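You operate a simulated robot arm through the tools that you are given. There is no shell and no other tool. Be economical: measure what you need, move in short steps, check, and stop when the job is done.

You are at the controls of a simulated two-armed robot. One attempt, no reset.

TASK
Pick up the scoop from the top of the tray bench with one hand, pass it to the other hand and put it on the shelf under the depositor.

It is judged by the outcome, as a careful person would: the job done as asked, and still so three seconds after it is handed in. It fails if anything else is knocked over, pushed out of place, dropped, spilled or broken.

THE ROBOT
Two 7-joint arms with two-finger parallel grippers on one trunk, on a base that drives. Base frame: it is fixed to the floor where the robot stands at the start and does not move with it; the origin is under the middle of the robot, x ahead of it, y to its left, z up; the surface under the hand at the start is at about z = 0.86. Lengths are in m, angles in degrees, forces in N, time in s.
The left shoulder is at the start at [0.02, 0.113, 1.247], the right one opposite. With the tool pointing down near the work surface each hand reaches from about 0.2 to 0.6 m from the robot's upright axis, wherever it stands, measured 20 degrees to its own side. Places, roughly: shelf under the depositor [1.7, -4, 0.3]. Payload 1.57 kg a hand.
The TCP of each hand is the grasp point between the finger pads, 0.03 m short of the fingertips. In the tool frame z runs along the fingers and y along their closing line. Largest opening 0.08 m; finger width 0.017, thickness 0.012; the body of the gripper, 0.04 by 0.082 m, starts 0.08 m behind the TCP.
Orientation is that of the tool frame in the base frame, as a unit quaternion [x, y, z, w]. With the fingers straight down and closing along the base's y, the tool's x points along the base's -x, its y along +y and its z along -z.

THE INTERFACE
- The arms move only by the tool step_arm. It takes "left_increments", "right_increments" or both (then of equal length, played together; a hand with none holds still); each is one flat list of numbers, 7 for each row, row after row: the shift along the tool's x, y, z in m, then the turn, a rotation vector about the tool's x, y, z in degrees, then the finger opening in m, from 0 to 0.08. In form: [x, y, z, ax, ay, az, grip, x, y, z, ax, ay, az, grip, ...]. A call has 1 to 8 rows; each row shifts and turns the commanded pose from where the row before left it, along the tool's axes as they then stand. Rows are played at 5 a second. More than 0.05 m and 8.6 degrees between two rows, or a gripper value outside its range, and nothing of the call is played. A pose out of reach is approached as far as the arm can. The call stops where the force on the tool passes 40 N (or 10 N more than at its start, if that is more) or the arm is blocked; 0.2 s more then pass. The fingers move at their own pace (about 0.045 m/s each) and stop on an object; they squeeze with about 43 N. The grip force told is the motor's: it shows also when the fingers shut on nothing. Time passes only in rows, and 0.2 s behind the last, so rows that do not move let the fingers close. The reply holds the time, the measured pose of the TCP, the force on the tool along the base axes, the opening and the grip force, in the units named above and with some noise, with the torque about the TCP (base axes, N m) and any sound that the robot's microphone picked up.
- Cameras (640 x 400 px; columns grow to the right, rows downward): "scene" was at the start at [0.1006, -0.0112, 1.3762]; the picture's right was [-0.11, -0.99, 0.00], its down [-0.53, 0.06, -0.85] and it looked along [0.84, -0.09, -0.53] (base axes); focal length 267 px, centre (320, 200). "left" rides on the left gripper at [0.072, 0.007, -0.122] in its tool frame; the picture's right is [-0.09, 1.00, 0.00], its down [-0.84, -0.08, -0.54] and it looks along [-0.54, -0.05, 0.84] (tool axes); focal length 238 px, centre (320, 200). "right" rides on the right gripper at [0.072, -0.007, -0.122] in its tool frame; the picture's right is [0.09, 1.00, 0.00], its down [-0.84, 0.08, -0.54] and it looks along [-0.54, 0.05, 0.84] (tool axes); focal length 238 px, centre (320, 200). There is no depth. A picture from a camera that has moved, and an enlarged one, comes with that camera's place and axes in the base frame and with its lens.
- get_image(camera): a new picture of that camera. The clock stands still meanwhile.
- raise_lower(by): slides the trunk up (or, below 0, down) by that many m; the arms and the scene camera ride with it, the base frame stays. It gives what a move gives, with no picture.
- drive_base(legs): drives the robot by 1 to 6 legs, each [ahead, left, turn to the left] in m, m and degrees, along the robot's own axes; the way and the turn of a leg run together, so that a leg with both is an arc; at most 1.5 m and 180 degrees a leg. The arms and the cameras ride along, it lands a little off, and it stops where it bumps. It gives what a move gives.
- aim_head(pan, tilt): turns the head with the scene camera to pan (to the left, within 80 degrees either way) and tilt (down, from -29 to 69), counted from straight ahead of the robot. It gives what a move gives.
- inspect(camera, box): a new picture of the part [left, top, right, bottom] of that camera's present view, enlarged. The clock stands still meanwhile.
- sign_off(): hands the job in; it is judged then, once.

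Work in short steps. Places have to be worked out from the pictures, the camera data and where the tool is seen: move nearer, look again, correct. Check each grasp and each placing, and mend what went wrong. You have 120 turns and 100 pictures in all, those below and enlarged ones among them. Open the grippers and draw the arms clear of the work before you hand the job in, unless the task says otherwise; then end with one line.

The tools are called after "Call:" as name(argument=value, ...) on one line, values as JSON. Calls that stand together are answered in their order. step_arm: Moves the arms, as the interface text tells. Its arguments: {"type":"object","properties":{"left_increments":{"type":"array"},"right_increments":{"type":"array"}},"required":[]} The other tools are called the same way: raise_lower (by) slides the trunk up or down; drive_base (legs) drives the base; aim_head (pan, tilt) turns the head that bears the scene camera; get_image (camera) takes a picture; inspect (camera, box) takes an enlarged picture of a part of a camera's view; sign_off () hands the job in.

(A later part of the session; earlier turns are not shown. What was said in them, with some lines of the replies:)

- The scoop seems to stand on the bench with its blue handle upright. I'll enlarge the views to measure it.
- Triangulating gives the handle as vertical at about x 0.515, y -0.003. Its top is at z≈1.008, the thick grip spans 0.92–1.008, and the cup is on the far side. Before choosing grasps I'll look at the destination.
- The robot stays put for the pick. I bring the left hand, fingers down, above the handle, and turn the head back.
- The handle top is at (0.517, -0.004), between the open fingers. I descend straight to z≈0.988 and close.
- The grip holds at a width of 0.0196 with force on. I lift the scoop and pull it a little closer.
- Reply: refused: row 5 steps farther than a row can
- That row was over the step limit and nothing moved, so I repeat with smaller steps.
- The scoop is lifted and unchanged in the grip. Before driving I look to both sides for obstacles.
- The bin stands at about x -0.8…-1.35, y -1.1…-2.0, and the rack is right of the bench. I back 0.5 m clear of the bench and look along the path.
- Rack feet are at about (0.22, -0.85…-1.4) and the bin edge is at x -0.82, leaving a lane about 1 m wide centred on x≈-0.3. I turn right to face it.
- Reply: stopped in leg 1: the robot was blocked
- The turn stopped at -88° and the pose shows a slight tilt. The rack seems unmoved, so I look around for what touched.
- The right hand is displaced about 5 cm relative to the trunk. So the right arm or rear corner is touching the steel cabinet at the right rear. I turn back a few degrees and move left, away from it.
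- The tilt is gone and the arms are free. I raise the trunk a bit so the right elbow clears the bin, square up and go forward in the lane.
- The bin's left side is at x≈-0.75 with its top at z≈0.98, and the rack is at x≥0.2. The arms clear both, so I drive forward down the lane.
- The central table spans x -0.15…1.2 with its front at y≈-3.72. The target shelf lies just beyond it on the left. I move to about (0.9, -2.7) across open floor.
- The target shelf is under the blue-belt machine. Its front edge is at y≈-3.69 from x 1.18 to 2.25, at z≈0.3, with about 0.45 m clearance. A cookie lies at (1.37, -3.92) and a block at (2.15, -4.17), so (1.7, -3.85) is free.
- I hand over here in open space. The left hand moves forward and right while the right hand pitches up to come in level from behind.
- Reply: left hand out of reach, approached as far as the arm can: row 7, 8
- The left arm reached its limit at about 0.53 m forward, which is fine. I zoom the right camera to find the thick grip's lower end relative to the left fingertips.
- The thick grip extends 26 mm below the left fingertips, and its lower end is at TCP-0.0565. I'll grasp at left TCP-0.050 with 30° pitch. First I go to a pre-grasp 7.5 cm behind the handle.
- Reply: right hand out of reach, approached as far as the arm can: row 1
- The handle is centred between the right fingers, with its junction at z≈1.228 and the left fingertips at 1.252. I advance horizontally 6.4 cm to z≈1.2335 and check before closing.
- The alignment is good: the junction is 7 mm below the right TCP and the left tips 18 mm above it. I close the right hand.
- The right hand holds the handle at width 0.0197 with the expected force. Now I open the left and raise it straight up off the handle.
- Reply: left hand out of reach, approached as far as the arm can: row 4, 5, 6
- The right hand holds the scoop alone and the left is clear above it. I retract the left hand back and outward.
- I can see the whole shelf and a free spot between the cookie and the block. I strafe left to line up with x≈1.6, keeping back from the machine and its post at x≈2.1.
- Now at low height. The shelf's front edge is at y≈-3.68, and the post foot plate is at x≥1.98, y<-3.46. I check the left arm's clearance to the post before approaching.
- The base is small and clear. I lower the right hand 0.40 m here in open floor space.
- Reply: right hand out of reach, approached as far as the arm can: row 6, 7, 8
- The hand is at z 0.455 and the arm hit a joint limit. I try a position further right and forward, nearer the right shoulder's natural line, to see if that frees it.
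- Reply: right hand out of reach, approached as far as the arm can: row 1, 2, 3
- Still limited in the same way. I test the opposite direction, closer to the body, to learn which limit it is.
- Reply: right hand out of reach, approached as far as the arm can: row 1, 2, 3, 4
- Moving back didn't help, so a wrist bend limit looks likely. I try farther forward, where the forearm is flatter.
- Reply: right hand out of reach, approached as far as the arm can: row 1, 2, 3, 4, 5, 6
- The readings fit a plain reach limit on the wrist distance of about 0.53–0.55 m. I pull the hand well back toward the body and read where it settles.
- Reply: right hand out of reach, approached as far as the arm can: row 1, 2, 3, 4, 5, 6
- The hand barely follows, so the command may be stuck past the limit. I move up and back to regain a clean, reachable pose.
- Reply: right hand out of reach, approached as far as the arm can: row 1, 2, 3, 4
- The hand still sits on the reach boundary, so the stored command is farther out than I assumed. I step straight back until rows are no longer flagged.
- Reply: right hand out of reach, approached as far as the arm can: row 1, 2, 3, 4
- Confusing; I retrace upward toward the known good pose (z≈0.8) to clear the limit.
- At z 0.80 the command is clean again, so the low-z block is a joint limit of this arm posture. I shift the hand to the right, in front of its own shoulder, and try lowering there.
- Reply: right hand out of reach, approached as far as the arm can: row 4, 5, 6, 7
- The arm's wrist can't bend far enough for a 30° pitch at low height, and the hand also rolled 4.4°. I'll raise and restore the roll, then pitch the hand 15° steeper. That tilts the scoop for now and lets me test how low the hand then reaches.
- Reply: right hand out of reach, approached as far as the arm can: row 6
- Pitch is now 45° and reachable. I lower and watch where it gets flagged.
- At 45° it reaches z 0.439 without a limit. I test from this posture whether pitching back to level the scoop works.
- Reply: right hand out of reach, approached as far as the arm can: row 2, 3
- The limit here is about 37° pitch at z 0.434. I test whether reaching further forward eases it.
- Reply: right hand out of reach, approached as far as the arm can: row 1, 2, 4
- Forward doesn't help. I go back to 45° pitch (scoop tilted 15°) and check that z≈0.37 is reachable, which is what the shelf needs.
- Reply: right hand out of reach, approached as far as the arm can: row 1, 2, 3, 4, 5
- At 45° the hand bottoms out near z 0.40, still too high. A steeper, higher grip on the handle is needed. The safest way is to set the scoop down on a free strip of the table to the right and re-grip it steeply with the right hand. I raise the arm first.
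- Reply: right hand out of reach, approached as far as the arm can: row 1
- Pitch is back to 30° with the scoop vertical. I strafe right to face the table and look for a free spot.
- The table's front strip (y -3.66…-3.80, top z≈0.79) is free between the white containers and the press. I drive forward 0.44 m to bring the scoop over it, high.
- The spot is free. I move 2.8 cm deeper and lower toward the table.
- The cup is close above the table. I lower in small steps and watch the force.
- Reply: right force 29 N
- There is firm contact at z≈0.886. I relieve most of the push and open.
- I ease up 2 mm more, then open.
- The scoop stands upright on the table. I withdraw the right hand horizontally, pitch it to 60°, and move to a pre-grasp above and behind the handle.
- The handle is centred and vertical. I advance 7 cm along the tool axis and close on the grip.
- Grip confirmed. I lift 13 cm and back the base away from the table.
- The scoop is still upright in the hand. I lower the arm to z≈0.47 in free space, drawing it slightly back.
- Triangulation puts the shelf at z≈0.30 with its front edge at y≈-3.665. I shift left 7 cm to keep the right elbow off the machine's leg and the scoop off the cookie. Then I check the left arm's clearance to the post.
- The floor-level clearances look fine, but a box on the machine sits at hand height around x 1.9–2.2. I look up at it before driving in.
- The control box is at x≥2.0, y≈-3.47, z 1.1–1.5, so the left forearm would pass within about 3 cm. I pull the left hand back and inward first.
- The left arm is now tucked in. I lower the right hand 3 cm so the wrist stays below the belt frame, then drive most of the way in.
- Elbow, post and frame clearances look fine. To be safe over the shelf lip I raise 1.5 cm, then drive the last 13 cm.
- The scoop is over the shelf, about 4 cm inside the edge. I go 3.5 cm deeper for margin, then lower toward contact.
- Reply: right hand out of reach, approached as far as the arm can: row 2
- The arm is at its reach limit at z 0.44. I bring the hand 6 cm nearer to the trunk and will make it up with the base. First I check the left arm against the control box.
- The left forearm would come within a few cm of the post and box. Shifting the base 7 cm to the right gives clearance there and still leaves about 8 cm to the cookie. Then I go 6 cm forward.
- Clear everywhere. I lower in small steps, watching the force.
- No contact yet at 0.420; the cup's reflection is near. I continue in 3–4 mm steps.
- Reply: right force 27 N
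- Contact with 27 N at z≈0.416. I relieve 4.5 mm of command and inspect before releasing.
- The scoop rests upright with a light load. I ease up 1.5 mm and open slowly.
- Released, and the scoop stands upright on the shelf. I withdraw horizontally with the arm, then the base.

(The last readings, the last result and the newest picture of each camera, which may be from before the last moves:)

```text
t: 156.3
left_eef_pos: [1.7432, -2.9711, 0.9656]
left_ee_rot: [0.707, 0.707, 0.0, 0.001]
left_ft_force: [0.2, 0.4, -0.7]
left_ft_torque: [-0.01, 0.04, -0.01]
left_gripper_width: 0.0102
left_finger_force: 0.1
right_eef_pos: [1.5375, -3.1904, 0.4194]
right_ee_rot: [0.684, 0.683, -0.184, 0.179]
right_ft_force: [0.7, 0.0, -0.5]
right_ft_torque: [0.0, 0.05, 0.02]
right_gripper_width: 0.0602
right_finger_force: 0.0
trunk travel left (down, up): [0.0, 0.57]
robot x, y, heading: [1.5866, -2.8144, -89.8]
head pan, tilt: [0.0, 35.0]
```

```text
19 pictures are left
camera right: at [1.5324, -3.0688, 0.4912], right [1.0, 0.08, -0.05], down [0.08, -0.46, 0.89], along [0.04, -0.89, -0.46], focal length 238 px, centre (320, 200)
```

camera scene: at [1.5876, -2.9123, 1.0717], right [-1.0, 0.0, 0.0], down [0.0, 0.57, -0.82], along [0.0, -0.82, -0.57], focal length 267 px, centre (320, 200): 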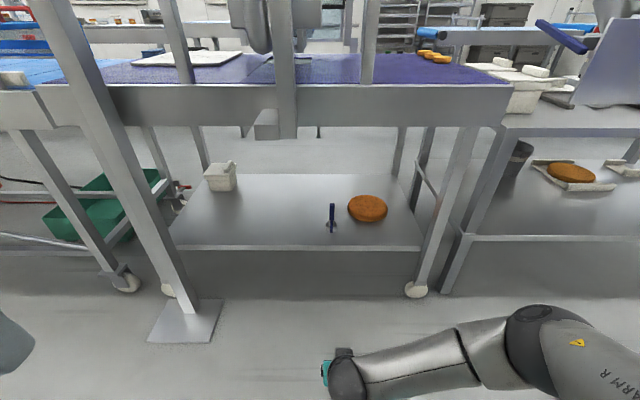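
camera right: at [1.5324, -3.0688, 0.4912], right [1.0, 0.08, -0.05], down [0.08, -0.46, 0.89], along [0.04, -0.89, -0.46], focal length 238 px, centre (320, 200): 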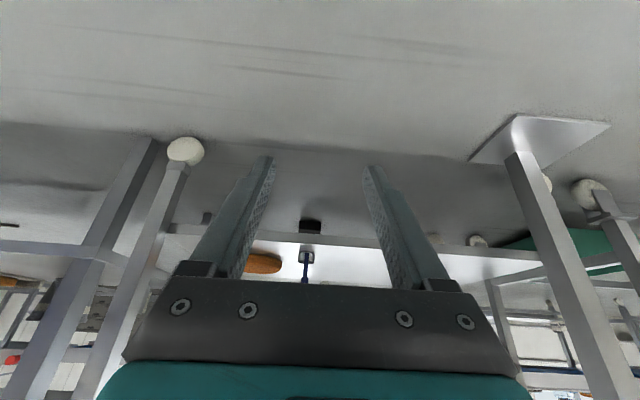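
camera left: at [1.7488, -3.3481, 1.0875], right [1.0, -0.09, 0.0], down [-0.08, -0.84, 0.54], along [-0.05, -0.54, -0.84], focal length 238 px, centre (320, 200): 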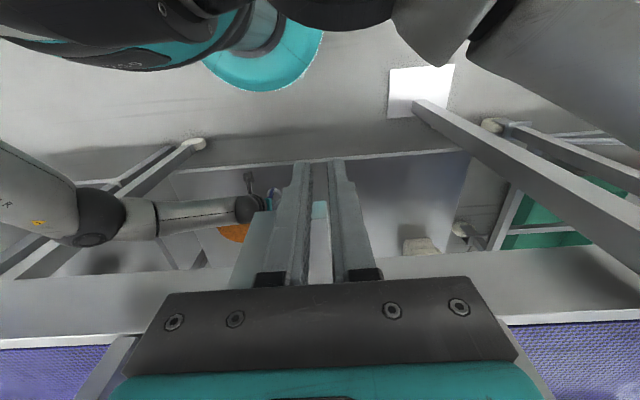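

The scoop stands upright on the shelf with the cookie and block untouched, and both arms are clear. I open the left gripper too and take a close look.

Call:
step_arm(left_increments=[0, 0, 0, 0, 0, 0, 0.08, 0, 0, 0, 0, 0, 0, 0.08, 0, 0, 0, 0, 0, 0, 0.08, 0, 0, 0, 0, 0, 0, 0.08], right_increments=[0, 0, 0, 0, 0, 0, 0.08, 0, 0, 0, 0, 0, 0, 0.08, 0, 0, 0, 0, 0, 0, 0.08, 0, 0, 0, 0, 0, 0, 0.08])

Call:
inspect(camera="scene", box=[270, 170, 430, 270])

```text
t: 157.3
left_eef_pos: [1.7411, -2.9723, 0.9653]
left_ee_rot: [0.707, 0.707, 0.0, 0.001]
left_ft_force: [0.1, 0.0, -0.2]
left_ft_torque: [-0.01, 0.01, -0.01]
left_gripper_width: 0.0801
left_finger_force: 0.0
right_eef_pos: [1.5378, -3.1913, 0.4195]
right_ee_rot: [0.684, 0.683, -0.184, 0.179]
right_ft_force: [0.0, 1.0, 0.0]
right_ft_torque: [0.0, 0.02, 0.01]
right_gripper_width: 0.0801
right_finger_force: 0.2
trunk travel left (down, up): [0.0, 0.57]
robot x, y, heading: [1.5847, -2.818, -90.3]
head pan, tilt: [0.0, 35.0]
```

```text
4.00 times, centred on (350, 220) of scene
camera zoom: at [1.5875, -2.9123, 1.0717], right [-1.0, 0.0, 0.0], down [0.0, 0.57, -0.82], along [0.0, -0.82, -0.57], focal length 1068 px, centre (200, 120)
```

zoom: 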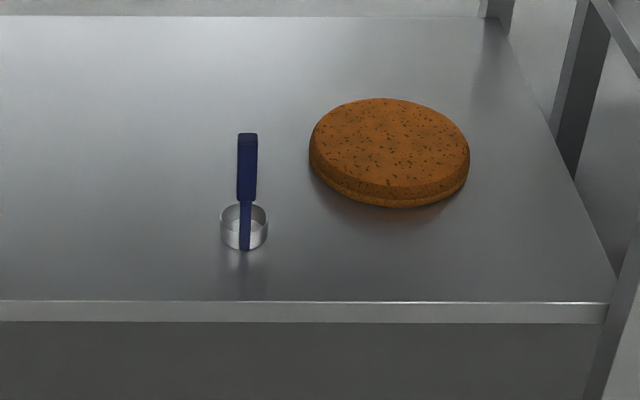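

The scoop is stable and upright on the shelf under the depositor, so I hand the job in.

Call:
sign_off()

```text
The job is handed in.
```

The scoop is standing upright on the shelf under the depositor. I picked it up with the left hand and passed it to the right. On the way I set it down once on the neighbouring table to re-grip it at a steeper angle, because the first grip couldn't reach low enough. While turning away from the tray bench the robot also bumped something at its right rear, probably the steel cabinet. I backed off at once and nothing in view had moved, but I couldn't check the cabinet itself.
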